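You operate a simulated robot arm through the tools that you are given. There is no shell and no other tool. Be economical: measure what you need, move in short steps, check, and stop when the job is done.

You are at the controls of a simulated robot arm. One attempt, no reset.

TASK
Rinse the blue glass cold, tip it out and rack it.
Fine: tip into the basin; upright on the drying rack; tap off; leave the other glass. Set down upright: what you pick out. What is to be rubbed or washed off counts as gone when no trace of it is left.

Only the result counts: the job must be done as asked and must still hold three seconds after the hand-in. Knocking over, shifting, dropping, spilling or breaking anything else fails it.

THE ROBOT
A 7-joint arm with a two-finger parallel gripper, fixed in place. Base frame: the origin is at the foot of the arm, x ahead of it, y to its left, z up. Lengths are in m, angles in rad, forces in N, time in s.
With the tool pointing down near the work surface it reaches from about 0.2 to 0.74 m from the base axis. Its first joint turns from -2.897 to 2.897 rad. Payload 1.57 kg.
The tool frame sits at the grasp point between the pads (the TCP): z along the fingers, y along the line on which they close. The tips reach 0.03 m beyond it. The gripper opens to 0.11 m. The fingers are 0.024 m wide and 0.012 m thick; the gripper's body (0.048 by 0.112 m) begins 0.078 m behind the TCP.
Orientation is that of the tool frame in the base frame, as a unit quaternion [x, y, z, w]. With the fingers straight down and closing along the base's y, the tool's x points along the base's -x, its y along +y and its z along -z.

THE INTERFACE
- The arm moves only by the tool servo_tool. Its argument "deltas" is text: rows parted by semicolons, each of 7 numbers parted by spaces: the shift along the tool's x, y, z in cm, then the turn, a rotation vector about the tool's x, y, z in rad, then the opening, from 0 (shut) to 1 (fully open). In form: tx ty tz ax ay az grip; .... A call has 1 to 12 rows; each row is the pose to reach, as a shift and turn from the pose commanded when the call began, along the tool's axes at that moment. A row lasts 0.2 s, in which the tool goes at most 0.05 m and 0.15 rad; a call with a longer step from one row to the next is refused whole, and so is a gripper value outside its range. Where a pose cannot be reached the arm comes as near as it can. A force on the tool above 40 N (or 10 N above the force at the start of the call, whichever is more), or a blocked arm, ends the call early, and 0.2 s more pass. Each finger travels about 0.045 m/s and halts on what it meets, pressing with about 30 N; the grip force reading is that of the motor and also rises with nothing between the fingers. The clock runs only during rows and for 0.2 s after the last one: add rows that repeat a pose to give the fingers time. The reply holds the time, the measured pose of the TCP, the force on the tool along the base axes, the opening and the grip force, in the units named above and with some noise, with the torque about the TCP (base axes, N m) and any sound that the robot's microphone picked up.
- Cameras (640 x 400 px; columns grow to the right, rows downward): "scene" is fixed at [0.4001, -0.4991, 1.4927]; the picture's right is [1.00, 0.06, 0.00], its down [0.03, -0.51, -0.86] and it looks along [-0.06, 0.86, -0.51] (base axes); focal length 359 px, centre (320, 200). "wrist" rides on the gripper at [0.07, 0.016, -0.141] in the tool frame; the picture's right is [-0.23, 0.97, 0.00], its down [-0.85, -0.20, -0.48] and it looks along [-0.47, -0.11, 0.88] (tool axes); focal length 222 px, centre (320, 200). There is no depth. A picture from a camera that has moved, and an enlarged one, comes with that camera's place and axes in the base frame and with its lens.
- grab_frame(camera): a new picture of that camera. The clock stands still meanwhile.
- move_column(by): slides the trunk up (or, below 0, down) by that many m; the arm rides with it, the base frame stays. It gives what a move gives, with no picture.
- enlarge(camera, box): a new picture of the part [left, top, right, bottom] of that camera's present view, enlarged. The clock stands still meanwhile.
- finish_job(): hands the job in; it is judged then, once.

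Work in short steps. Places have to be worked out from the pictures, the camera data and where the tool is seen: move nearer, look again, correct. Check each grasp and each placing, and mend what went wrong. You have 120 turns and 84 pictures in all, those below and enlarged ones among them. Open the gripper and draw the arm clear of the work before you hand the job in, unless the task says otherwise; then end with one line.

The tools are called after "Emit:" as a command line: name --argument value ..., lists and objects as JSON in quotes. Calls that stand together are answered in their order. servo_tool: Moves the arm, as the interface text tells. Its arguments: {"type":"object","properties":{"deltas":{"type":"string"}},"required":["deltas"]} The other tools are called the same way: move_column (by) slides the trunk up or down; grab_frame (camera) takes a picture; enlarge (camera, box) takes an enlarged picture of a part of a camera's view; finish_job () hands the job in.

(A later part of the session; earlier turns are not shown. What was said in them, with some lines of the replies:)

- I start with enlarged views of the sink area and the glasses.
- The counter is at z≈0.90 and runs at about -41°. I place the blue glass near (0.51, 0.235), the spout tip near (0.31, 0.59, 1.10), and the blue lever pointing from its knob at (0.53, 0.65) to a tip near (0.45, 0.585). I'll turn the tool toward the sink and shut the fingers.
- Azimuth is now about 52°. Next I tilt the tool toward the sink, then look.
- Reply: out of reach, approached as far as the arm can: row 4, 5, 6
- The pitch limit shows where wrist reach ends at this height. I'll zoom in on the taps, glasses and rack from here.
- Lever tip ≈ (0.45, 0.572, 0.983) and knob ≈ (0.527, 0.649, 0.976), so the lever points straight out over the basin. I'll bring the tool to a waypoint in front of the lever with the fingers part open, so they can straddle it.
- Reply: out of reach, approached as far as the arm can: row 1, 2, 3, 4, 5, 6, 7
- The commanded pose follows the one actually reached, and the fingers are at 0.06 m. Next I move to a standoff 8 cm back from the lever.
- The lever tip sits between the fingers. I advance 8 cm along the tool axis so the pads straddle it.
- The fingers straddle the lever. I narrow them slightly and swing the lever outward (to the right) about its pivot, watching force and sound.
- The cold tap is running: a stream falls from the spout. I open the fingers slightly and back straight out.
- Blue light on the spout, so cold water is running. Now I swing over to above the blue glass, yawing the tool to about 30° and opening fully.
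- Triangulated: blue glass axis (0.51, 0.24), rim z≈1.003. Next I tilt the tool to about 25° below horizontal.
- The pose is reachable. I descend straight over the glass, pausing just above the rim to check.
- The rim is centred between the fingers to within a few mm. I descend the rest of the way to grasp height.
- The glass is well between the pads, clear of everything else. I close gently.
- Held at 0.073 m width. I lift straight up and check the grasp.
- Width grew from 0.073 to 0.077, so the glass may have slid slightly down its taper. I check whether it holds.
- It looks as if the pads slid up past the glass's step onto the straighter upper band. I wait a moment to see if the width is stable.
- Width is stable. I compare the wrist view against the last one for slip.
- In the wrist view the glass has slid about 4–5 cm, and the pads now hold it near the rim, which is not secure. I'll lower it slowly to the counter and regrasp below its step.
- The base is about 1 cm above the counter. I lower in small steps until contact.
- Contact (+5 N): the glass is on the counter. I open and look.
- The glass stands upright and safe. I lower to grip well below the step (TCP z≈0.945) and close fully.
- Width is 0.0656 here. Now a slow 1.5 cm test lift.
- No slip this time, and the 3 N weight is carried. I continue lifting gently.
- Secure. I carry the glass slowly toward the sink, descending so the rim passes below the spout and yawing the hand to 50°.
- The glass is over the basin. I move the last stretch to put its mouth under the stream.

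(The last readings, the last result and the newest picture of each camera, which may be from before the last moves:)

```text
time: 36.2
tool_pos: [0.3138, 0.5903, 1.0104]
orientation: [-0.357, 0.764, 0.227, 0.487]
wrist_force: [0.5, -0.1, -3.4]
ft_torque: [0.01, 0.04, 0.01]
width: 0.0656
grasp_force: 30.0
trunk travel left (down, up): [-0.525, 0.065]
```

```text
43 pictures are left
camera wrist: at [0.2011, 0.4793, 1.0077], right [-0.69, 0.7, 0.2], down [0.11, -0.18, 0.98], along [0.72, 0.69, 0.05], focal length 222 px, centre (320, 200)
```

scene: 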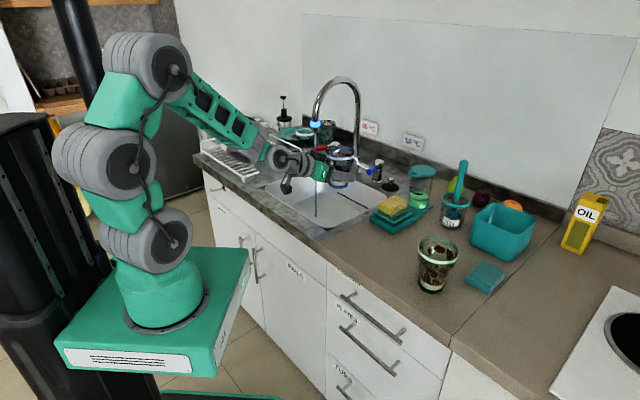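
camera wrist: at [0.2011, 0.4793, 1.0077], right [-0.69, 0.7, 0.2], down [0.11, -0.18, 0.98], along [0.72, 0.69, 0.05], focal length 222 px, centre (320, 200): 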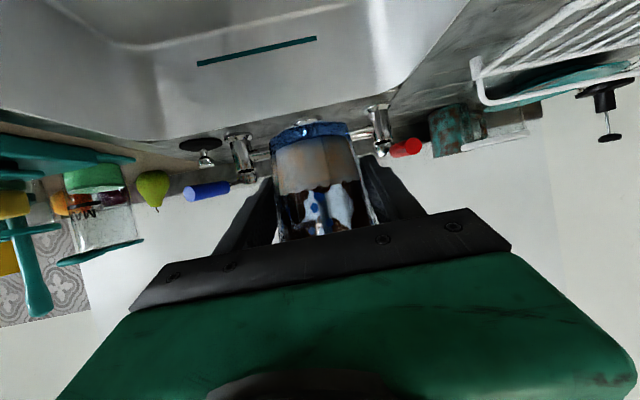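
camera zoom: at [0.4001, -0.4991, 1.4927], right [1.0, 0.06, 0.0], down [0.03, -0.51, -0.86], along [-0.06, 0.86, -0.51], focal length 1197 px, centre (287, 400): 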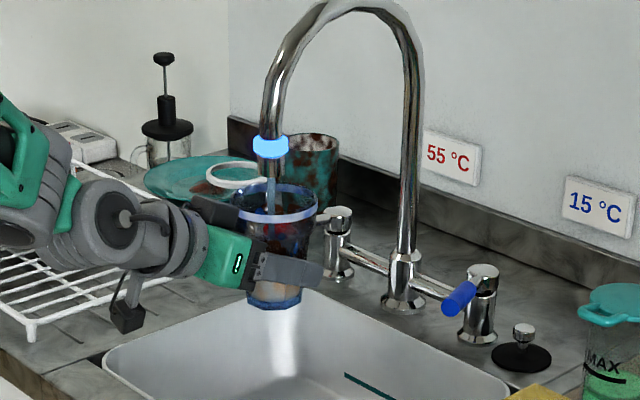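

The stream falls into the glass. I hold it there.

Emit:
servo_tool --deltas "0 0 0 0 0 0 0.1; 0 0 0 0 0 0 0.1; 0 0 0 0 0 0 0.1; 0 0 0 0 0 0 0.1; 0 0 0 0 0 0 0.1; 0 0 0 0 0 0 0.1; 0 0 0 0 0 0 0.1; 0 0 0 0 0 0 0.1; 0 0 0 0 0 0 0.1; 0 0 0 0 0 0 0.1; 0 0 0 0 0 0 0.1; 0 0 0 0 0 0 0.1"

Emit:
enlarge --camera "scene" --box '[280, 100, 360, 180]'

Emit:
enlarge --camera "wrist" --box '[240, 100, 400, 240]'

```text
time: 38.8
tool_pos: [0.3146, 0.5909, 1.0099]
orientation: [-0.358, 0.764, 0.227, 0.486]
wrist_force: [-0.1, -0.2, -4.5]
ft_torque: [-0.01, 0.0, 0.01]
width: 0.0653
grasp_force: 30.1
trunk travel left (down, up): [-0.525, 0.065]
```

```text
5.00 times, centred on (320, 140) of scene
camera zoom: at [0.4001, -0.4991, 1.4927], right [1.0, 0.06, 0.0], down [0.03, -0.51, -0.86], along [-0.06, 0.86, -0.51], focal length 1796 px, centre (320, 500)
```

zoom: 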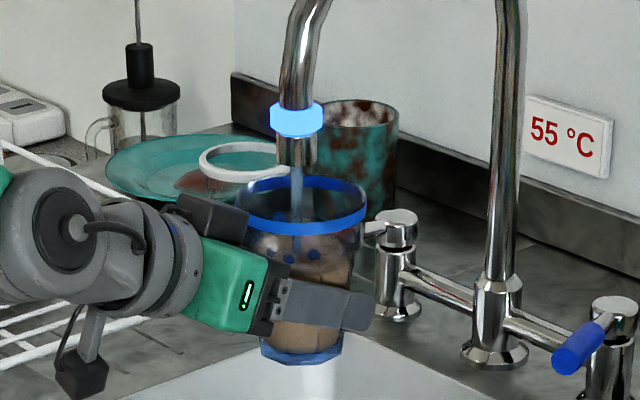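

```text
2.86 times, centred on (320, 170) of wrist
camera zoom: at [0.2012, 0.4792, 1.0077], right [-0.69, 0.7, 0.2], down [0.11, -0.18, 0.98], along [0.72, 0.69, 0.05], focal length 635 px, centre (320, 286)
```

zoom: 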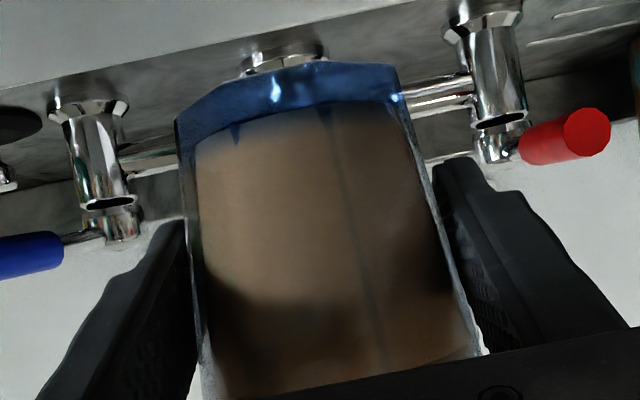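

The brown stains have washed off, leaving murky water in the glass. I move slowly right, away from the spout but within the basin, before tipping.

Emit:
servo_tool --deltas "0.2 -0.8 0 0 0 0 0.1; 0.5 -2 0.05 0 0 0 0.1; 0.9 -3.5 0.1 0 0 0 0.1; 1.3 -5.1 0.15 0 0 0 0.1; 1.7 -6.7 0.2 0 0 0 0.1; 2.1 -8.2 0.25 0 0 0 0.1; 2.4 -9.5 0.3 0 0 0 0.1; 2.6 -10.2 0.3 0 0 0 0.1; 2.6 -10.2 0.3 0 0 0 0.1"

Emit:
grab_frame --camera "scene"

```text
time: 40.8
tool_pos: [0.3875, 0.5183, 0.9855]
orientation: [-0.358, 0.764, 0.226, 0.486]
wrist_force: [1.0, -0.1, -4.8]
ft_torque: [-0.03, 0.03, 0.01]
width: 0.0654
grasp_force: 30.0
trunk travel left (down, up): [-0.525, 0.065]
```

```text
40 pictures are left
```

scene: 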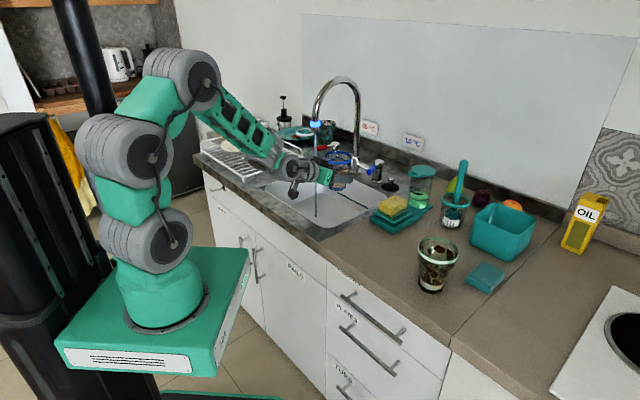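

The glass is over the basin, clear of the spout. I roll it left, toward the basin middle, to pour.

Emit:
servo_tool --deltas "0 0 0 0 0 -0.12 0.1; 0 0 0 0 0 -0.26 0.1; 0 0 0 0 0 -0.4 0.1; 0 0 0 0 0 -0.54 0.1; 0 0 0 0 0 -0.68 0.1; 0 0 0 0 0 -0.82 0.1; 0 0 0 0 0 -0.96 0.1; 0 0 0 0 0 -1.1 0.1; 0 0 0 0 0 -1.24 0.1; 0 0 0 0 0 -1.38 0.1; 0 0 0 0 0 -1.52 0.1; 0 0 0 0 0 -1.66 0.1"

Emit:
enlarge --camera "scene" --box '[260, 100, 420, 220]'

```text
time: 43.4
tool_pos: [0.3872, 0.5186, 0.9854]
orientation: [0.805, -0.251, 0.206, -0.497]
wrist_force: [0.2, 0.6, -2.1]
ft_torque: [-0.02, -0.03, -0.02]
width: 0.0656
grasp_force: 29.9
trunk travel left (down, up): [-0.525, 0.065]
```

```text
3.33 times, centred on (340, 160) of scene
camera zoom: at [0.4001, -0.4991, 1.4927], right [1.0, 0.06, 0.0], down [0.03, -0.51, -0.86], along [-0.06, 0.86, -0.51], focal length 1197 px, centre (253, 333)
```

zoom: 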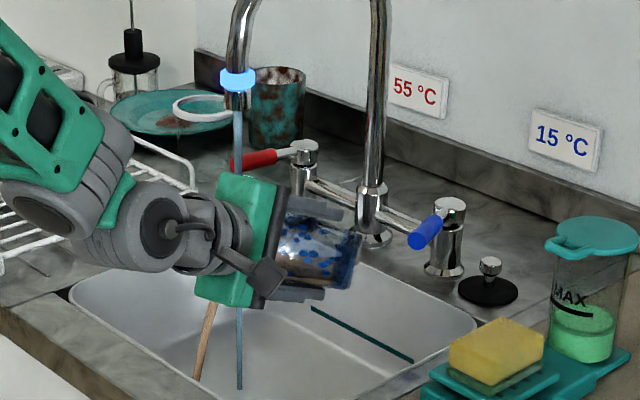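

It's pouring brown water into the basin. I roll further to empty it fully.

Emit:
servo_tool --deltas "0 0 0 0 0 -0.14 0.1; 0 0 0 0 0 -0.28 0.1; 0 0 0 0 0 -0.42 0.1; 0 0 0 0 0 -0.56 0.1; 0 0 0 0 0 -0.7 0.1; 0 0 0 0 0 -0.84 0.1; 0 0 0 0 0 -0.84 0.1; 0 0 0 0 0 -0.84 0.1; 0 0 0 0 0 -0.84 0.1; 0 0 0 0 0 -0.84 0.1"

Emit:
enlarge --camera "scene" --box '[260, 100, 420, 220]'

Emit:
grab_frame --camera "wrist"

```text
time: 45.6
tool_pos: [0.3871, 0.5187, 0.986]
orientation: [0.838, 0.099, 0.39, -0.369]
wrist_force: [-0.1, 0.0, -2.2]
ft_torque: [0.03, 0.0, 0.0]
width: 0.0656
grasp_force: 30.1
trunk travel left (down, up): [-0.525, 0.065]
```

```text
3.33 times, centred on (340, 160) of scene
camera zoom: at [0.4001, -0.4991, 1.4927], right [1.0, 0.06, 0.0], down [0.03, -0.51, -0.86], along [-0.06, 0.86, -0.51], focal length 1197 px, centre (253, 333)
```

zoom: 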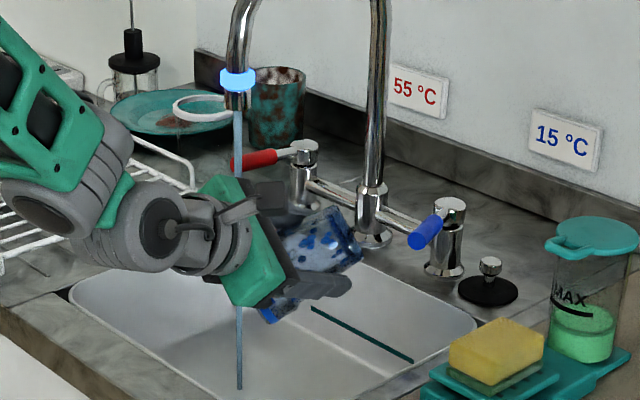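

```text
37 pictures are left
camera wrist: at [0.3596, 0.3996, 1.0882], right [0.29, -0.66, -0.69], down [-0.95, -0.09, -0.31], along [0.15, 0.74, -0.65], focal length 222 px, centre (320, 200)
```

wrist: 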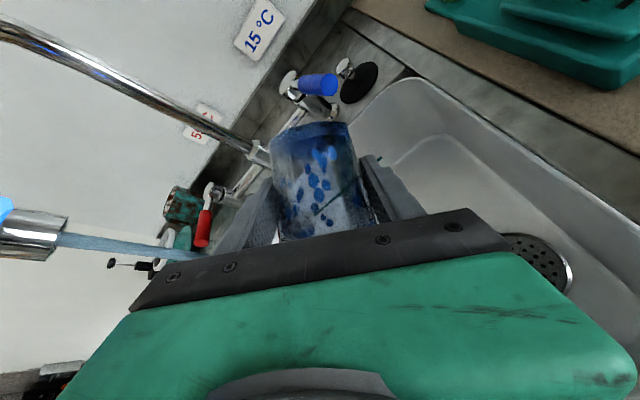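

Emptied, no slip. I look closely at the glass for remaining residue: the blue spots may be decoration or droplets.

Emit:
enlarge --camera "wrist" --box '[260, 110, 400, 250]'

Emit:
enlarge --camera "scene" --box '[310, 140, 370, 190]'

```text
2.86 times, centred on (330, 180) of wrist
camera zoom: at [0.3596, 0.3996, 1.0882], right [0.29, -0.66, -0.69], down [-0.95, -0.09, -0.31], along [0.15, 0.74, -0.65], focal length 635 px, centre (291, 257)
```

zoom: 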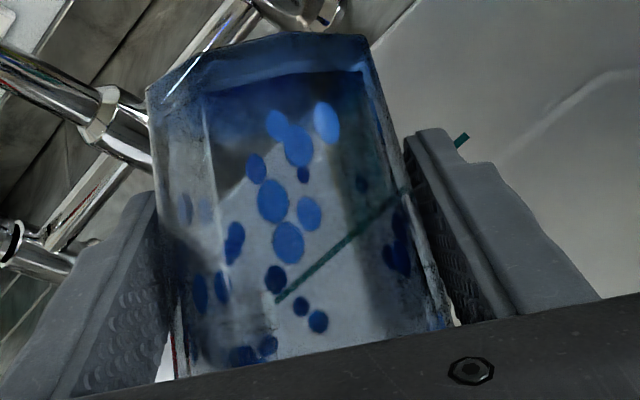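

```text
8.00 times, centred on (340, 165) of scene
camera zoom: at [0.4001, -0.4991, 1.4927], right [1.0, 0.06, 0.0], down [0.03, -0.51, -0.86], along [-0.06, 0.86, -0.51], focal length 2874 px, centre (160, 480)
```

zoom: 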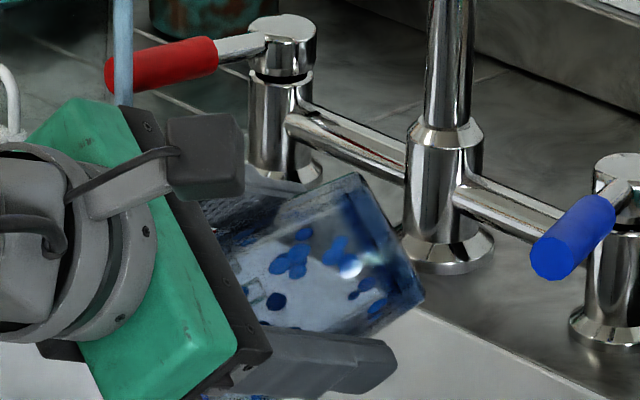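

I can't tell whether the blue spots are droplets, decoration or thinned residue, so I'll do a second, longer rinse. First I roll it back upright.

Emit:
servo_tool --deltas "0 0 0 0 0 0.14 0.1; 0 0 0 0 0 0.28 0.1; 0 0 0 0 0 0.42 0.1; 0 0 0 0 0 0.56 0.1; 0 0 0 0 0 0.7 0.1; 0 0 0 0 0 0.84 0.1; 0 0 0 0 0 0.98 0.1; 0 0 0 0 0 1.12 0.1; 0 0 0 0 0 1.26 0.1; 0 0 0 0 0 1.4 0.1; 0 0 0 0 0 1.54 0.1; 0 0 0 0 0 1.68 0.1"

Emit:
servo_tool --deltas "0 0 0 0 0 0.14 0.1; 0 0 0 0 0 0.28 0.1; 0 0 0 0 0 0.42 0.1; 0 0 0 0 0 0.56 0.1; 0 0 0 0 0 0.7 0.1; 0 0 0 0 0 0.82 0.1"

```text
time: 48.2
tool_pos: [0.3871, 0.5175, 0.9848]
orientation: [0.632, -0.559, -0.015, -0.537]
wrist_force: [-0.7, -0.2, -1.9]
ft_torque: [0.0, -0.02, -0.01]
width: 0.0655
grasp_force: 30.2
trunk travel left (down, up): [-0.525, 0.065]
```

```text
time: 49.6
tool_pos: [0.3881, 0.5179, 0.9848]
orientation: [-0.357, 0.764, 0.228, 0.487]
wrist_force: [0.2, 0.3, -2.3]
ft_torque: [0.0, 0.02, 0.04]
width: 0.0655
grasp_force: 30.1
trunk travel left (down, up): [-0.525, 0.065]
```

Upright again. I go back under the stream for a longer rinse.

Emit:
servo_tool --deltas "-0.2 1 0 0 0 0 0.1; -0.5 2.8 -0.05 0 0 0 0.1; -1 5 -0.1 0 0 0 0.1; -1.6 7 -0.15 0 0 0 0.1; -2 9 -0.2 0 0 0 0.1; -2 10.2 -0.2 0 0 0 0.1; -2 10.2 -0.2 0 0 0 0.1; -2 10.2 -0.2 0 0 0 0.1; -2 10.2 -0.2 0 0 0 0.1; -2 10.2 -0.2 0 0 0 0.1; -2 10.2 -0.2 0 0 0 0.1; -2 10.2 -0.2 0 0 0 0.1"

Emit:
servo_tool --deltas "0 0 0 0 0 0 0.1; 0 0 0 0 0 0 0.1; 0 0 0 0 0 0 0.1; 0 0 0 0 0 0 0.1; 0 0 0 0 0 0 0.1; 0 0 0 0 0 0 0.1; 0 0 0 0 0 0 0.1; 0 0 0 0 0 0 0.1; 0 0 0 0 0 0 0.1; 0 0 0 0 0 0 0.1; 0 0 0 0 0 0 0.1; 0 0 0 0 0 0 0.1"

Emit:
enlarge --camera "scene" --box '[280, 100, 360, 180]'

Emit:
enlarge --camera "wrist" --box '[240, 100, 400, 240]'

```text
time: 52.2
tool_pos: [0.3131, 0.5885, 1.0041]
orientation: [-0.357, 0.764, 0.226, 0.487]
wrist_force: [0.4, 1.0, -2.5]
ft_torque: [0.04, 0.04, 0.01]
width: 0.0657
grasp_force: 29.7
trunk travel left (down, up): [-0.525, 0.065]
```

```text
time: 54.8
tool_pos: [0.313, 0.5892, 1.0052]
orientation: [-0.358, 0.765, 0.226, 0.485]
wrist_force: [0.5, 0.7, -4.0]
ft_torque: [-0.02, 0.0, -0.01]
width: 0.0656
grasp_force: 30.3
trunk travel left (down, up): [-0.525, 0.065]
```

```text
5.00 times, centred on (320, 140) of scene
camera zoom: at [0.4001, -0.4991, 1.4927], right [1.0, 0.06, 0.0], down [0.03, -0.51, -0.86], along [-0.06, 0.86, -0.51], focal length 1796 px, centre (320, 500)
```

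zoom: 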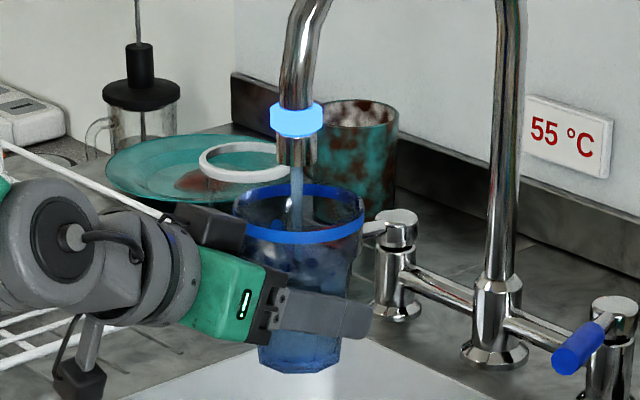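

```text
2.86 times, centred on (320, 170) of wrist
camera zoom: at [0.1997, 0.4782, 1.0022], right [-0.69, 0.7, 0.2], down [0.11, -0.18, 0.98], along [0.72, 0.69, 0.05], focal length 635 px, centre (320, 286)
```

zoom: 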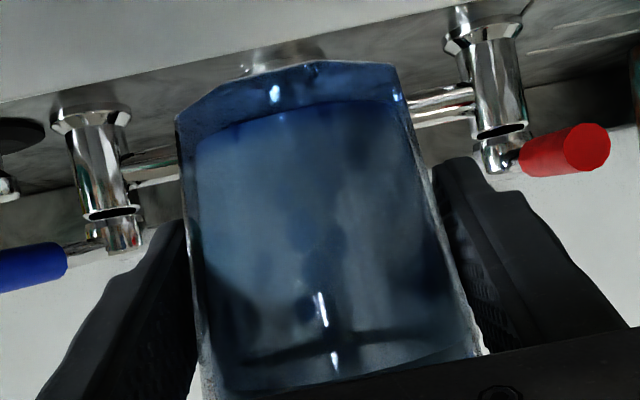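

The water is now clear. I move right and tip it out again.

Emit:
servo_tool --deltas "0.2 -0.8 0 0 0 0 0.1; 0.5 -2 0.05 0 0 0 0.1; 0.8 -3.5 0.1 0 0 0 0.1; 1.2 -5.1 0.15 0 0 0 0.1; 1.5 -6.7 0.2 0 0 0 0.1; 1.8 -8.2 0.2 0 0 0 0.1; 2 -9.5 0.2 0 0 0 0.1; 2 -10.2 0.2 0 0 0 0.1; 2 -10.2 0.2 0 0 0 0.1"

Emit:
servo_tool --deltas "0 0 0 0 0 -0.12 0.1; 0 0 0 0 0 -0.26 0.1; 0 0 0 0 0 -0.4 0.1; 0 0 0 0 0 -0.54 0.1; 0 0 0 0 0 -0.68 0.1; 0 0 0 0 0 -0.82 0.1; 0 0 0 0 0 -0.96 0.1; 0 0 0 0 0 -1.1 0.1; 0 0 0 0 0 -1.24 0.1; 0 0 0 0 0 -1.38 0.1; 0 0 0 0 0 -1.52 0.1; 0 0 0 0 0 -1.66 0.1"

Emit:
servo_tool --deltas "0 0 0 0 0 -0.14 0.1; 0 0 0 0 0 -0.28 0.1; 0 0 0 0 0 -0.42 0.1; 0 0 0 0 0 -0.56 0.1; 0 0 0 0 0 -0.7 0.1; 0 0 0 0 0 -0.84 0.1; 0 0 0 0 0 -0.84 0.1; 0 0 0 0 0 -0.84 0.1; 0 0 0 0 0 -0.84 0.1; 0 0 0 0 0 -0.84 0.1; 0 0 0 0 0 -0.84 0.1; 0 0 0 0 0 -0.84 0.1"

Emit:
enlarge --camera "wrist" --box '[260, 110, 400, 250]'

Emit:
enlarge --camera "scene" --box '[280, 110, 400, 200]'

```text
time: 56.8
tool_pos: [0.3881, 0.5193, 0.9857]
orientation: [-0.358, 0.764, 0.227, 0.487]
wrist_force: [0.0, 0.0, -4.2]
ft_torque: [0.0, 0.0, -0.05]
width: 0.0658
grasp_force: 29.4
trunk travel left (down, up): [-0.525, 0.065]
```

```text
time: 59.4
tool_pos: [0.3881, 0.5189, 0.9849]
orientation: [0.805, -0.251, 0.207, -0.496]
wrist_force: [0.1, 0.6, -3.2]
ft_torque: [-0.03, -0.02, 0.01]
width: 0.0656
grasp_force: 29.8
trunk travel left (down, up): [-0.525, 0.065]
```

```text
time: 62.0
tool_pos: [0.388, 0.5174, 0.9843]
orientation: [0.837, 0.099, 0.39, -0.37]
wrist_force: [-0.2, -1.0, -3.8]
ft_torque: [0.0, -0.03, 0.01]
width: 0.0655
grasp_force: 30.4
trunk travel left (down, up): [-0.525, 0.065]
```

```text
2.86 times, centred on (330, 180) of wrist
camera zoom: at [0.3599, 0.3997, 1.088], right [0.29, -0.66, -0.69], down [-0.95, -0.09, -0.31], along [0.15, 0.74, -0.65], focal length 635 px, centre (291, 257)
```

zoom: 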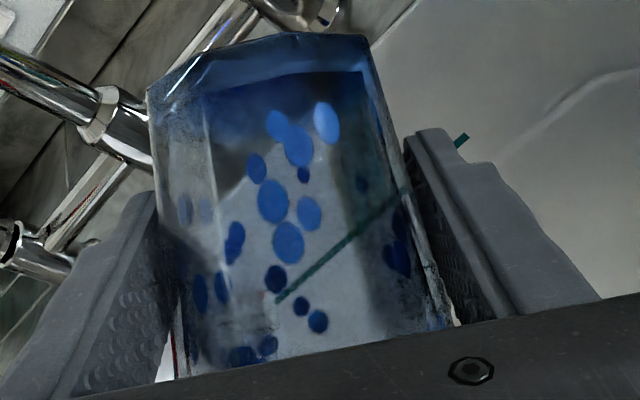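

```text
4.44 times, centred on (340, 155) of scene
camera zoom: at [0.4001, -0.4991, 1.4927], right [1.0, 0.06, 0.0], down [0.03, -0.51, -0.86], along [-0.06, 0.86, -0.51], focal length 1596 px, centre (231, 400)
```

zoom: 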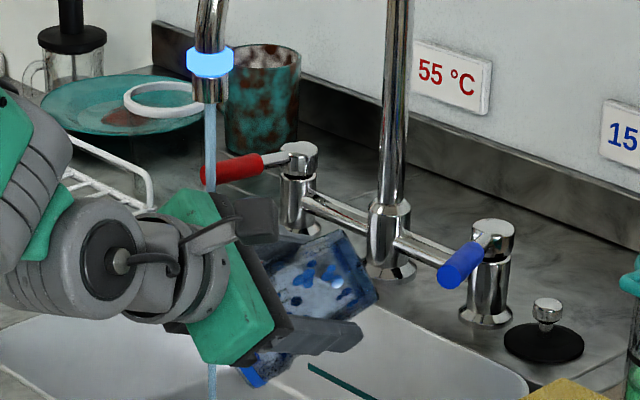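

The same blue marks remain, so they're not brown residue, and nothing is left dripping. I roll the glass back upright.

Emit:
servo_tool --deltas "0 0 0 0 0 0.14 0.1; 0 0 0 0 0 0.28 0.1; 0 0 0 0 0 0.42 0.1; 0 0 0 0 0 0.56 0.1; 0 0 0 0 0 0.7 0.1; 0 0 0 0 0 0.84 0.1; 0 0 0 0 0 0.98 0.1; 0 0 0 0 0 1.12 0.1; 0 0 0 0 0 1.26 0.1; 0 0 0 0 0 1.4 0.1; 0 0 0 0 0 1.54 0.1; 0 0 0 0 0 1.68 0.1"

Emit:
servo_tool --deltas "0 0 0 0 0 0.14 0.1; 0 0 0 0 0 0.28 0.1; 0 0 0 0 0 0.42 0.1; 0 0 0 0 0 0.56 0.1; 0 0 0 0 0 0.7 0.1; 0 0 0 0 0 0.82 0.1; 0 0 0 0 0 0.82 0.1"

Emit:
enlarge --camera "wrist" --box '[240, 100, 400, 240]'

```text
time: 64.6
tool_pos: [0.3883, 0.5173, 0.9858]
orientation: [0.632, -0.559, -0.014, -0.536]
wrist_force: [-0.2, -0.2, -1.7]
ft_torque: [0.01, 0.02, 0.0]
width: 0.0654
grasp_force: 29.4
trunk travel left (down, up): [-0.525, 0.065]
```

```text
time: 66.2
tool_pos: [0.3877, 0.5184, 0.986]
orientation: [-0.357, 0.764, 0.227, 0.487]
wrist_force: [-0.2, 0.3, -3.4]
ft_torque: [-0.01, 0.0, 0.0]
width: 0.0657
grasp_force: 30.3
trunk travel left (down, up): [-0.525, 0.065]
```

```text
2.86 times, centred on (320, 170) of wrist
camera zoom: at [0.2736, 0.4068, 0.9833], right [-0.69, 0.7, 0.21], down [0.11, -0.18, 0.98], along [0.72, 0.69, 0.05], focal length 635 px, centre (320, 286)
```

zoom: 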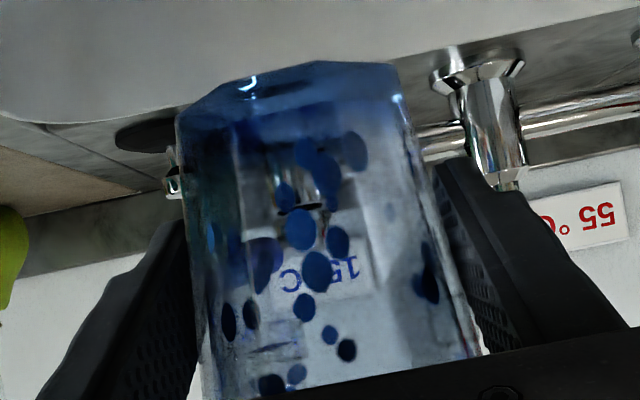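

Empty, upright and clean. I back away from the spout toward the robot and lift.

Emit:
servo_tool --deltas "-0.15 0.2 -1.2 0 0 0 0.1; -0.4 0.55 -3.2 0 0 0 0.1; -0.65 0.9 -5.4 0 0 0 0.1; -0.9 1.3 -7.6 0 0 0 0.1; -1.15 1.65 -9.8 0 0 0 0.1; -1.4 2 -12 0 0 0 0.1; -1.65 2.4 -14.2 0 0 0 0.1; -1.84 2.64 -15.6 0 0 0 0.1; -1.84 2.64 -15.9 0 0 0 0.1"

```text
time: 68.2
tool_pos: [0.2793, 0.4294, 1.0668]
orientation: [-0.358, 0.764, 0.227, 0.487]
wrist_force: [0.0, -0.3, -2.8]
ft_torque: [-0.03, 0.0, 0.01]
width: 0.0654
grasp_force: 29.9
trunk travel left (down, up): [-0.525, 0.065]
```

Next leg goes leftward, to in front of the rack, yawing the hand to about 87°.

Emit:
servo_tool --deltas "0.1 1.2 -0.2 -0.035 0 -0.016 0.1; 0.25 3 -0.5 -0.08 0 -0.037 0.1; 0.4 5 -0.8 -0.14 0 -0.065 0.1; 0.55 7 -1.1 -0.19 0 -0.088 0.1; 0.7 9 -1.4 -0.25 0 -0.116 0.1; 0.85 11 -1.7 -0.3 0 -0.14 0.1; 1 13 -2 -0.36 0 -0.167 0.1; 1.15 15 -2.3 -0.41 0 -0.19 0.1; 1.3 17 -2.6 -0.47 0 -0.22 0.1; 1.4 19 -2.9 -0.52 0 -0.242 0.1; 1.5 20.6 -3.2 -0.56 0 -0.26 0.1; 1.56 21.5 -3.34 -0.589 0 -0.274 0.1"

Emit:
grab_frame --camera "scene"

Emit:
grab_frame --camera "wrist"

```text
time: 70.8
tool_pos: [0.0917, 0.5397, 1.0692]
orientation: [-0.583, 0.61, 0.37, 0.389]
wrist_force: [-0.1, -0.1, -2.6]
ft_torque: [0.0, -0.03, 0.02]
width: 0.0655
grasp_force: 29.2
trunk travel left (down, up): [-0.525, 0.065]
```

```text
29 pictures are left
```

scene: 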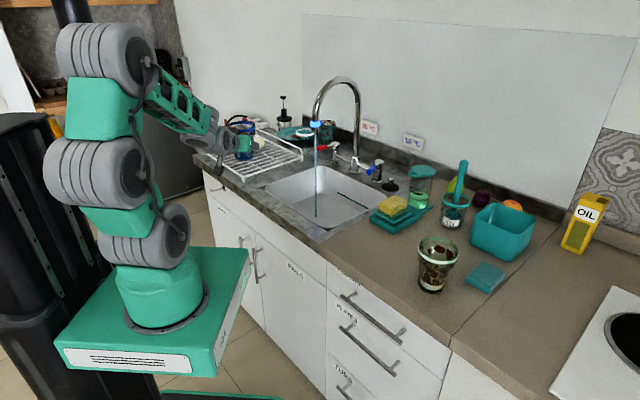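

```text
28 pictures are left
camera wrist: at [0.0675, 0.3835, 1.0668], right [-0.97, 0.14, 0.21], down [0.2, -0.08, 0.98], along [0.15, 0.99, 0.05], focal length 222 px, centre (320, 200)
```

wrist: 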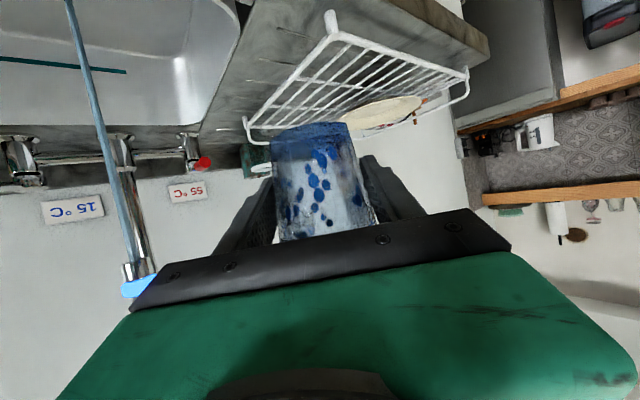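

I zoom on the rack for exact geometry.

Emit:
enlarge --camera "wrist" --box '[230, 0, 480, 150]'

Emit:
enlarge --camera "scene" --box '[190, 100, 310, 200]'

```text
2.56 times, centred on (355, 75) of wrist
camera zoom: at [0.0675, 0.3835, 1.0668], right [-0.97, 0.14, 0.21], down [0.2, -0.08, 0.98], along [0.15, 0.99, 0.05], focal length 569 px, centre (230, 520)
```

zoom: 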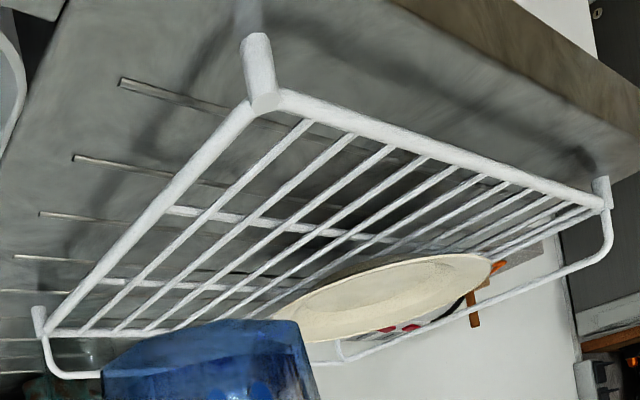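

```text
4.00 times, centred on (250, 150) of scene
camera zoom: at [0.4001, -0.4991, 1.4927], right [1.0, 0.06, 0.0], down [0.03, -0.51, -0.86], along [-0.06, 0.86, -0.51], focal length 1437 px, centre (600, 400)
```

zoom: 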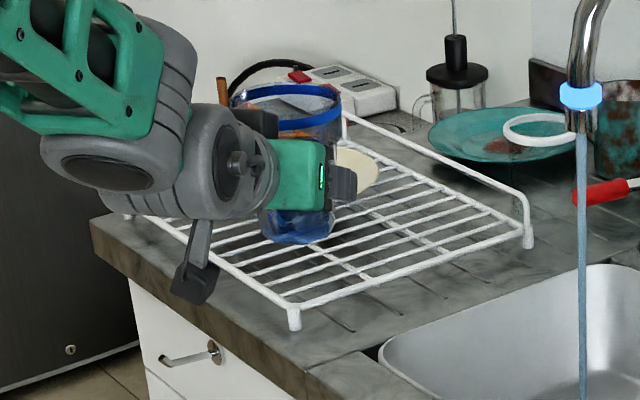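

Shelf z≈0.93 with its front-right corner at (0.057, 0.598), and the plate is near (-0.01, 0.85). I'll place the glass at (0.064, 0.685), and go above that spot first.

Emit:
servo_tool --deltas "-0.2 0.3 1.2 0 0 0 0.1; -0.6 0.8 3.4 0 0 0 0.1; -1 1.3 5.7 0 0 0 0.1; -1.4 1.8 8 0 0 0 0.1; -1.8 2.4 10.3 0 0 0 0.1; -2.2 2.9 12.5 0 0 0 0.1; -2.5 3.3 14.2 0 0 0 0.1; -2.65 3.44 14.94 0 0 0 0.1; -2.65 3.44 14.94 0 0 0 0.1"

Emit:
grab_frame --camera "wrist"

Emit:
enlarge --camera "scene" --box '[190, 100, 310, 200]'

```text
time: 72.8
tool_pos: [0.0624, 0.6872, 1.0287]
orientation: [-0.582, 0.611, 0.37, 0.389]
wrist_force: [0.1, 0.6, -2.2]
ft_torque: [-0.02, 0.0, 0.0]
width: 0.0653
grasp_force: 30.3
trunk travel left (down, up): [-0.525, 0.065]
```

```text
25 pictures are left
camera wrist: at [0.04, 0.5315, 1.0271], right [-0.97, 0.14, 0.21], down [0.2, -0.08, 0.98], along [0.15, 0.99, 0.05], focal length 222 px, centre (320, 200)
```

wrist: 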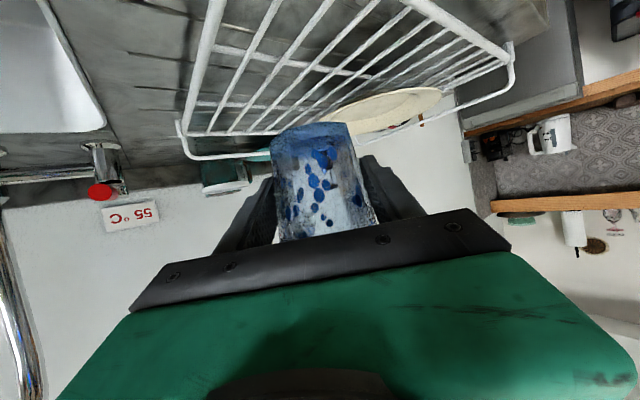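

```text
4.00 times, centred on (250, 150) of scene
camera zoom: at [0.4001, -0.4991, 1.4927], right [1.0, 0.06, 0.0], down [0.03, -0.51, -0.86], along [-0.06, 0.86, -0.51], focal length 1437 px, centre (600, 400)
```

zoom: 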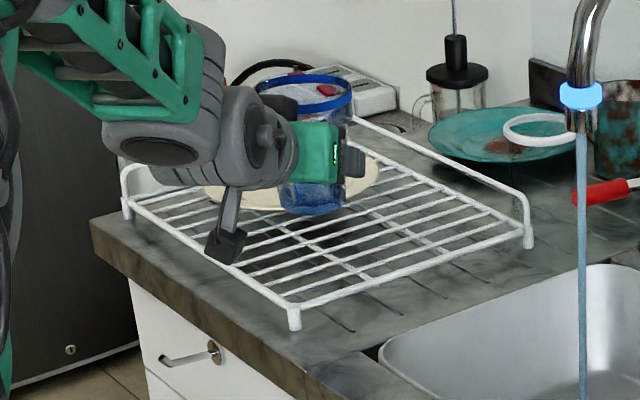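

Well placed over the open wires, clear of the plate. I descend 4.5 cm, then feel for contact.

Emit:
servo_tool --deltas "0.8 0 0.37 0 0 0 0.1; 1.7 0 0.79 0 0 0 0.1; 2.6 0 1.21 0 0 0 0.1; 3.4 0 1.58 0 0 0 0.1; 4.1 0 1.9 0 0 0 0.1; 4.1 0 1.9 0 0 0 0.1"

Emit:
enlarge --camera "scene" --box '[210, 110, 290, 190]'

```text
time: 74.2
tool_pos: [0.062, 0.688, 0.9842]
orientation: [-0.582, 0.61, 0.371, 0.389]
wrist_force: [-0.1, 0.2, -1.4]
ft_torque: [0.0, -0.02, 0.01]
width: 0.0653
grasp_force: 30.3
trunk travel left (down, up): [-0.525, 0.065]
```

```text
5.00 times, centred on (250, 150) of scene
camera zoom: at [0.4001, -0.4991, 1.4927], right [1.0, 0.06, 0.0], down [0.03, -0.51, -0.86], along [-0.06, 0.86, -0.51], focal length 1796 px, centre (670, 450)
```

zoom: 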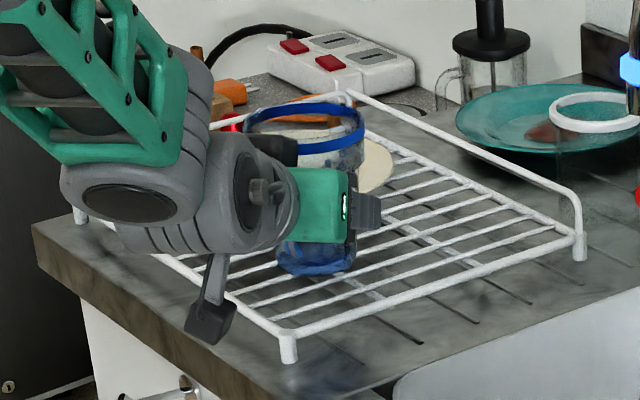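

Near the wires. I feel downward in 2 mm steps.

Emit:
servo_tool --deltas "0.18 0 0.084 0 0 0 0.1; 0.36 0 0.17 0 0 0 0.1; 0.54 0 0.25 0 0 0 0.1; 0.63 0 0.29 0 0 0 0.1"

```text
time: 75.2
tool_pos: [0.0634, 0.6879, 0.9771]
orientation: [-0.582, 0.61, 0.37, 0.389]
wrist_force: [-0.3, 0.3, -2.4]
ft_torque: [-0.03, 0.03, 0.01]
width: 0.0655
grasp_force: 30.2
trunk travel left (down, up): [-0.525, 0.065]
```

Emit:
servo_tool --deltas "0.14 0 0.063 0 0 0 0.1; 0.27 0 0.13 0 0 0 0.1; 0.41 0 0.19 0 0 0 0.1"

```text
time: 76.0
tool_pos: [0.0645, 0.6874, 0.9728]
orientation: [-0.583, 0.61, 0.37, 0.389]
wrist_force: [-0.4, 0.4, -1.3]
ft_torque: [-0.02, 0.04, 0.0]
width: 0.0656
grasp_force: 29.3
trunk travel left (down, up): [-0.525, 0.065]
```

Emit:
servo_tool --deltas "0.14 0 0.063 0 0 0 0.1; 0.27 0 0.13 0 0 0 0.1; 0.36 0 0.17 0 0 0 0.1"

Emit:
enlarge --camera "scene" --box '[210, 110, 290, 190]'

```text
time: 76.8
tool_pos: [0.0627, 0.6872, 0.9691]
orientation: [-0.583, 0.61, 0.37, 0.388]
wrist_force: [-0.3, 0.0, -2.0]
ft_torque: [-0.01, -0.02, 0.0]
width: 0.0653
grasp_force: 29.8
trunk travel left (down, up): [-0.525, 0.065]
```

```text
5.00 times, centred on (250, 150) of scene
camera zoom: at [0.4001, -0.4991, 1.4927], right [1.0, 0.06, 0.0], down [0.03, -0.51, -0.86], along [-0.06, 0.86, -0.51], focal length 1796 px, centre (670, 450)
```

zoom: 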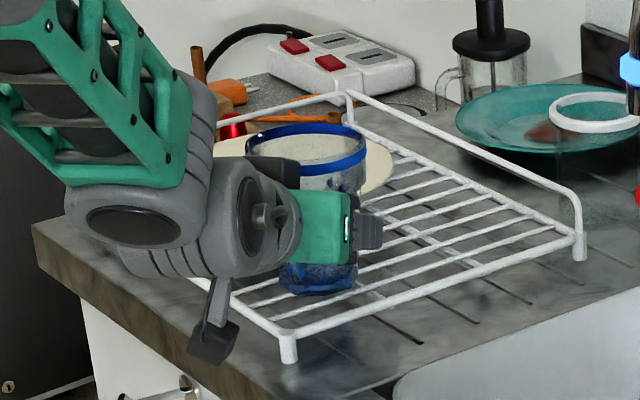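

Emit:
servo_tool --deltas "0.14 0 0.063 0 0 0 0.1; 0.27 0 0.13 0 0 0 0.1; 0.41 0 0.19 0 0 0 0.1"

```text
time: 77.6
tool_pos: [0.0649, 0.687, 0.9664]
orientation: [-0.583, 0.61, 0.371, 0.388]
wrist_force: [0.9, 0.2, -2.1]
ft_torque: [-0.01, -0.03, -0.01]
width: 0.0652
grasp_force: 30.0
trunk travel left (down, up): [-0.525, 0.065]
```

Emit:
servo_tool --deltas "0.14 0 0.063 0 0 0 0.1; 0.27 0 0.13 0 0 0 0.1; 0.41 0 0.19 0 0 0 0.1; 0.41 0 0.19 0 0 0 0.1"

Emit:
grab_frame --camera "wrist"

```text
time: 78.6
tool_pos: [0.0626, 0.6878, 0.9638]
orientation: [-0.581, 0.609, 0.372, 0.39]
wrist_force: [-1.2, 1.1, 14.2]
ft_torque: [-0.05, 0.0, -0.03]
width: 0.0658
grasp_force: 30.1
trunk travel left (down, up): [-0.525, 0.065]
```

```text
21 pictures are left
camera wrist: at [0.0398, 0.5312, 0.961], right [-0.97, 0.14, 0.21], down [0.2, -0.09, 0.98], along [0.15, 0.99, 0.06], focal length 222 px, centre (320, 200)
```

wrist: 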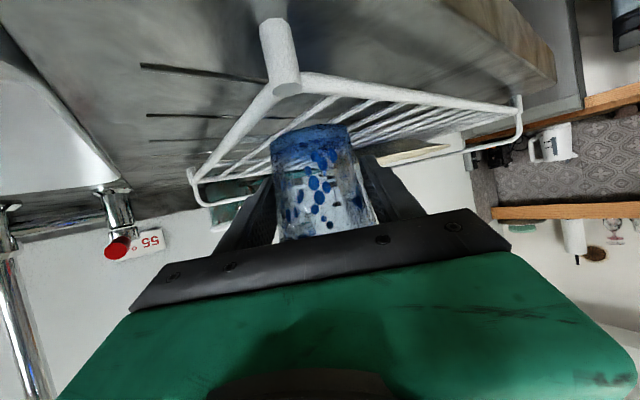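

Contact (14 N). I ease off 2 mm and then open gently.

Emit:
servo_tool --deltas "-0.15 0 -0.07 0 0 0 0.1; -0.18 0 -0.084 0 0 0 0.1"

```text
time: 79.2
tool_pos: [0.0644, 0.6865, 0.9628]
orientation: [-0.582, 0.61, 0.371, 0.39]
wrist_force: [-0.8, 5.3, 12.6]
ft_torque: [0.08, 0.0, -0.02]
width: 0.0649
grasp_force: 29.8
trunk travel left (down, up): [-0.525, 0.065]
```

Emit:
servo_tool --deltas "-0.1 0 -0.047 0 0 0 0.1; -0.18 0 -0.084 0 0 0 0.1; -0.18 0 -0.084 0 0 0 0.1"

```text
time: 80.0
tool_pos: [0.0654, 0.6869, 0.9635]
orientation: [-0.583, 0.611, 0.37, 0.388]
wrist_force: [-0.6, 2.3, 4.7]
ft_torque: [0.26, 0.06, 0.06]
width: 0.065
grasp_force: 29.9
trunk travel left (down, up): [-0.525, 0.065]
```

The load is light now. I release to about 0.09 m.

Emit:
servo_tool --deltas "0 0 0 0 0 0 0.62; 0 0 0 0 0 0 0.68; 0 0 0 0 0 0 0.75; 0 0 0 0 0 0 0.82; 0 0 0 0 0 0 0.85; 0 0 0 0 0 0 0.85"

Emit:
enlarge --camera "scene" --box '[210, 110, 290, 190]'

Emit:
grab_frame --camera "wrist"

```text
time: 81.4
tool_pos: [0.0641, 0.6871, 0.9641]
orientation: [-0.582, 0.611, 0.37, 0.389]
wrist_force: [-0.3, 0.4, -0.2]
ft_torque: [-0.01, -0.02, 0.04]
width: 0.0934
grasp_force: 0.0
trunk travel left (down, up): [-0.525, 0.065]
```

```text
5.00 times, centred on (250, 150) of scene
camera zoom: at [0.4001, -0.4991, 1.4927], right [1.0, 0.06, 0.0], down [0.03, -0.51, -0.86], along [-0.06, 0.86, -0.51], focal length 1796 px, centre (670, 450)
```

zoom: 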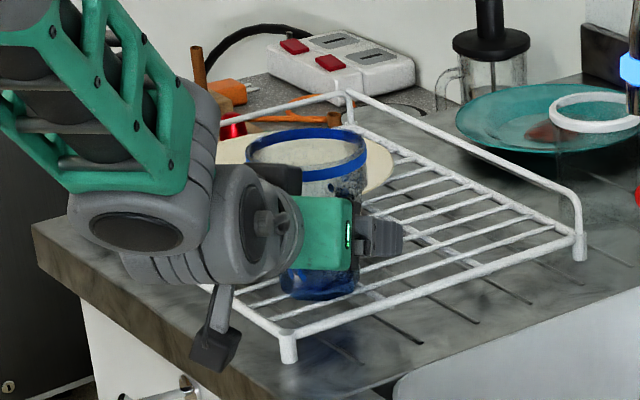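

```text
19 pictures are left
camera wrist: at [0.0403, 0.5309, 0.9625], right [-0.97, 0.14, 0.21], down [0.2, -0.08, 0.98], along [0.15, 0.99, 0.05], focal length 222 px, centre (320, 200)
```

wrist: 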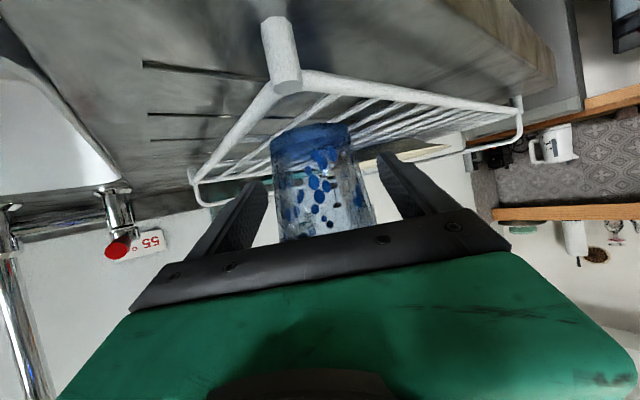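

The glass stands upright on the wires. I open fully and withdraw horizontally, then rise.

Emit:
servo_tool --deltas "0 0 0 0 0 0 0.95; 0 0 0 0 0 0 1; 0.84 0 -1.8 0 0 0 1; 1.9 0 -4 0 0 0 1; 2.9 0 -6.4 0 0 0 1; 4 0 -8.8 0 0 0 1; 5.2 0 -11.3 0 0 0 1; 1 0 -13.2 0 0 0 1; -3 0 -15 0 0 0 1"

Emit:
grab_frame --camera "scene"

Emit:
enlarge --camera "scene" --box '[210, 110, 290, 190]'

```text
time: 83.4
tool_pos: [0.0564, 0.5645, 1.0534]
orientation: [-0.583, 0.61, 0.371, 0.388]
wrist_force: [-0.9, -0.7, -0.6]
ft_torque: [0.02, 0.03, -0.08]
width: 0.1103
grasp_force: 0.1
trunk travel left (down, up): [-0.525, 0.065]
```

```text
18 pictures are left
```

scene: 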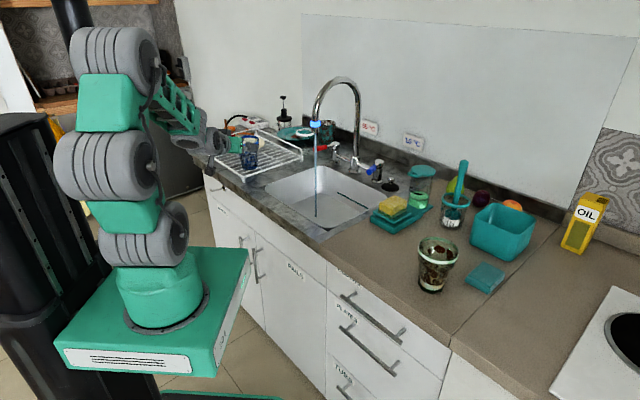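

```text
5.00 times, centred on (250, 150) of scene
camera zoom: at [0.4001, -0.4991, 1.4927], right [1.0, 0.06, 0.0], down [0.03, -0.51, -0.86], along [-0.06, 0.86, -0.51], focal length 1796 px, centre (670, 450)
```

zoom: 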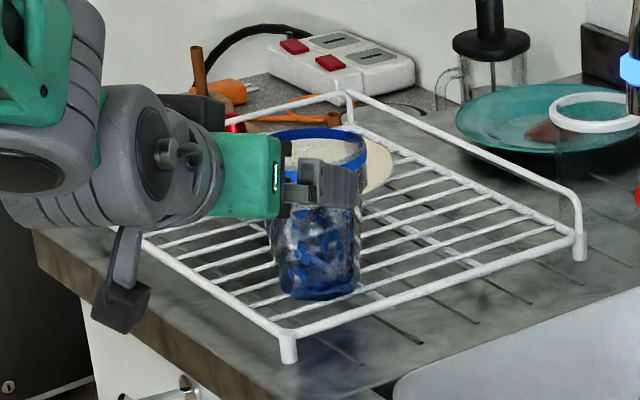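

Racked and standing. Now to shut the tap: I swing the empty hand back around in front of the spout, toward the lever.

Emit:
servo_tool --deltas "0.1 -3.2 -1.9 0.04 0 0.02 1; 0.2 -6.5 -3.8 0.1 0 0.045 0.9; 0.3 -9.8 -5.7 0.15 0 0.07 0.8; 0.4 -13.1 -7.6 0.2 0 0.094 0.7; 0.5 -16.4 -9.5 0.25 0 0.118 0.6; 0.6 -19.7 -11.4 0.3 0 0.14 0.55; 0.7 -23 -13.3 0.354 0 0.165 0.55"

Emit:
servo_tool --deltas "0 0 0 0 0.11 0 0.55; 0 0 0 0 0.22 0 0.55; 0 0 0 0 0.334 0 0.55; 0 0 0 0 0.334 0 0.55"

```text
time: 85.0
tool_pos: [0.2811, 0.4297, 1.1059]
orientation: [-0.453, 0.712, 0.288, 0.453]
wrist_force: [0.1, 0.1, 0.8]
ft_torque: [0.03, 0.0, -0.02]
width: 0.0604
grasp_force: 0.2
trunk travel left (down, up): [-0.525, 0.065]
```

```text
time: 86.0
tool_pos: [0.2803, 0.4301, 1.1046]
orientation: [-0.494, 0.778, 0.208, 0.328]
wrist_force: [-0.3, 0.8, 0.6]
ft_torque: [0.0, 0.0, 0.01]
width: 0.0607
grasp_force: 0.1
trunk travel left (down, up): [-0.525, 0.065]
```

Emit:
servo_tool --deltas "-1 -2.3 2.5 0 0 0 0.55; -2.1 -4.6 5.1 0 0 0 0.55; -3.1 -6.9 7.7 0 0 0 0.55; -4.1 -9.2 10.3 0 0 0 0.55; -5.2 -11.5 12.9 0 0 0 0.55; -6.2 -13.74 15.45 0 0 0 0.55; -6.2 -13.74 15.45 0 0 0 0.55"

Emit:
grab_frame --camera "wrist"

```text
time: 87.6
tool_pos: [0.4743, 0.5113, 1.0413]
orientation: [-0.495, 0.776, 0.21, 0.329]
wrist_force: [0.3, -1.0, 0.6]
ft_torque: [0.01, -0.01, -0.01]
width: 0.0606
grasp_force: 0.0
trunk travel left (down, up): [-0.525, 0.065]
```

```text
16 pictures are left
camera wrist: at [0.3946, 0.382, 1.0913], right [-0.82, 0.56, 0.16], down [0.29, 0.14, 0.95], along [0.5, 0.82, -0.28], focal length 222 px, centre (320, 200)
```

wrist: 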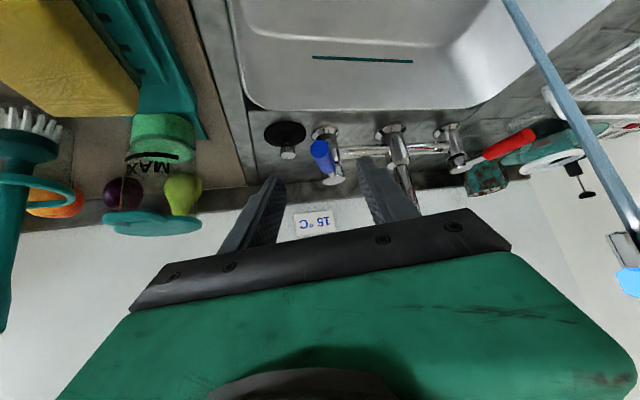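

The lever (tip at pixel (318, 150)) is centred between the fingers. I advance to straddle it.

Emit:
servo_tool --deltas "0 0 2.5 0 0 0 0.55; 0 0 5 0 0 0 0.55; 0 0 7 0 0 0 0.55; 0 0 8.6 0 0 0 0.55; 0 0 8.6 0 0 0 0.4; 0 0 8.6 0 0 0 0.35"

Emit:
grab_frame --camera "wrist"

```text
time: 89.0
tool_pos: [0.4976, 0.5684, 0.9816]
orientation: [-0.495, 0.777, 0.209, 0.328]
wrist_force: [0.1, 0.7, -1.3]
ft_torque: [0.02, 0.01, 0.02]
width: 0.0384
grasp_force: 0.0
trunk travel left (down, up): [-0.525, 0.065]
```

```text
15 pictures are left
camera wrist: at [0.4192, 0.4385, 1.0309], right [-0.82, 0.56, 0.16], down [0.29, 0.14, 0.95], along [0.5, 0.82, -0.28], focal length 222 px, centre (320, 200)
```

wrist: 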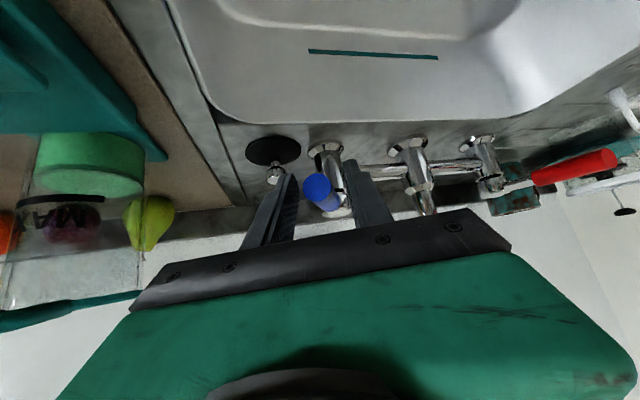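

Straddled. I push the lever back left, toward its closed position.

Emit:
servo_tool --deltas "-0.1 0.9 0.1 0 0 0 0.35; -0.25 1.8 0.25 0 0 0 0.35; -0.4 2.7 0.4 0 0 0 0.35; -0.5 3.5 0.5 0 0 0 0.35; -0.6 4.3 0.6 0 0 0 0.35"

Emit:
enlarge --camera "scene" --box '[270, 70, 430, 190]'

```text
time: 90.2
tool_pos: [0.4651, 0.5914, 0.9821]
orientation: [-0.493, 0.778, 0.207, 0.329]
wrist_force: [6.5, -7.5, 0.1]
ft_torque: [-0.01, -0.12, -0.37]
width: 0.0465
grasp_force: 4.1
trunk travel left (down, up): [-0.525, 0.065]
```

```text
3.33 times, centred on (350, 130) of scene
camera zoom: at [0.4001, -0.4991, 1.4927], right [1.0, 0.06, 0.0], down [0.03, -0.51, -0.86], along [-0.06, 0.86, -0.51], focal length 1197 px, centre (220, 433)
```

zoom: 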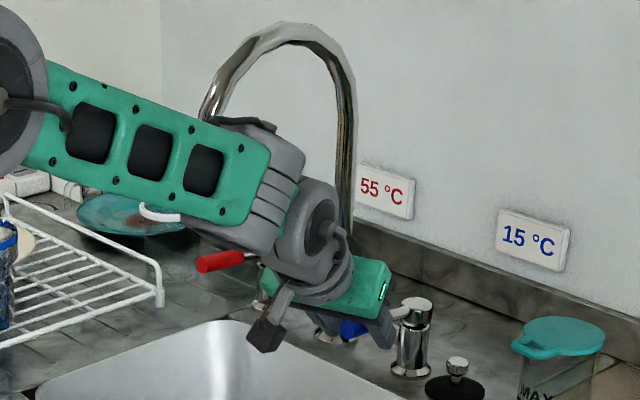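

The lever is at its stop (10 N) and the stream is gone. I relieve the push, open and back straight out.

Emit:
servo_tool --deltas "0 -0.7 0 0 0 0 0.45; 0 -0.7 0 0 0 0 0.55; 0 -0.7 0 0 0 0 0.6; 0 -0.7 -3 0 0 0 0.6; 0 -0.7 -6.5 0 0 0 0.6; 0 -1 -10.5 0 0 0 0.6; -1 -2 -14.5 0 0 0 0.6; -2 -3 -18.5 0 0 0 0.6; -3 -4 -22.5 0 0 0 0.6"

Emit:
grab_frame --camera "scene"

Emit:
enlarge --camera "scene" --box '[240, 90, 400, 210]'

```text
time: 92.2
tool_pos: [0.4393, 0.4462, 1.1589]
orientation: [-0.495, 0.777, 0.208, 0.328]
wrist_force: [-0.4, 0.0, 0.4]
ft_torque: [0.03, 0.04, 0.0]
width: 0.0662
grasp_force: 0.1
trunk travel left (down, up): [-0.525, 0.065]
```

```text
13 pictures are left
```

scene: 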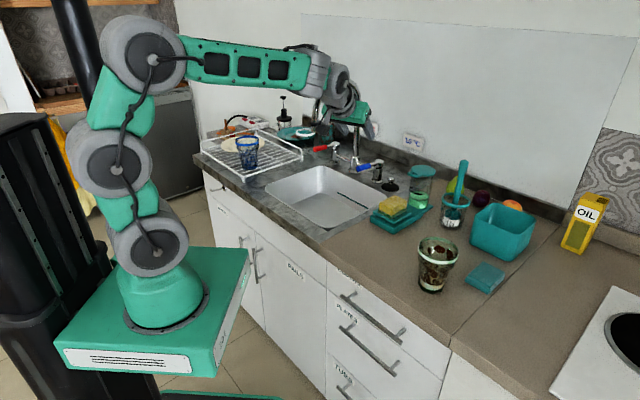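

```text
3.33 times, centred on (320, 150) of scene
camera zoom: at [0.4001, -0.4991, 1.4927], right [1.0, 0.06, 0.0], down [0.03, -0.51, -0.86], along [-0.06, 0.86, -0.51], focal length 1197 px, centre (320, 367)
```

zoom: 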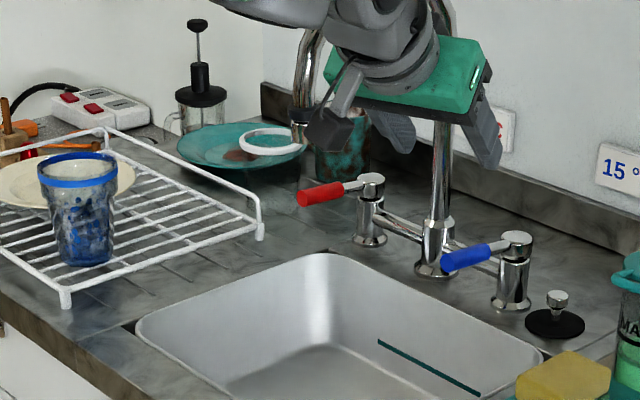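

The tap is off and the spout is dark. One close look at the racked glass, then I retract and open the gripper.

Emit:
enlarge --camera "scene" --box '[225, 125, 275, 165]'

Emit:
servo_tool --deltas "-2 -1 -3.5 0 0 0 0.8; -4 -2 -7 0 0 0 1; -6 -2 -10 0 0 0 1; -6 -2 -10 0 0 0 1"

```text
10.00 times, centred on (250, 145) of scene
camera zoom: at [0.4001, -0.4991, 1.4927], right [1.0, 0.06, 0.0], down [0.03, -0.51, -0.86], along [-0.06, 0.86, -0.51], focal length 3592 px, centre (1020, 750)
```

zoom: 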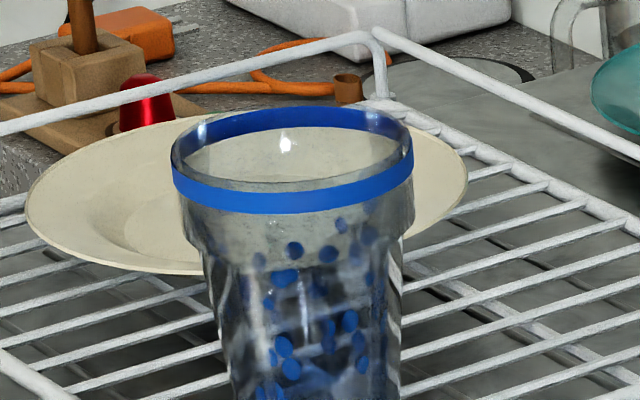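

```text
time: 93.2
tool_pos: [0.4454, 0.4121, 1.2716]
orientation: [-0.494, 0.777, 0.208, 0.329]
wrist_force: [0.1, -0.3, 0.3]
ft_torque: [0.01, -0.01, 0.02]
width: 0.1101
grasp_force: 0.1
trunk travel left (down, up): [-0.525, 0.065]
```

The glass is clean (the blue dots match the blue band and didn't change with rinsing) and stands upright on the rack. The tap is off and the arm is clear, so I hand in.

Emit:
finish_job

```text
The job is handed in.
```

I rinsed the blue glass under the cold tap, tipped it out into the basin and stood it upright on the drying rack; the tap is off, the other glass is untouched, and the job is handed in.
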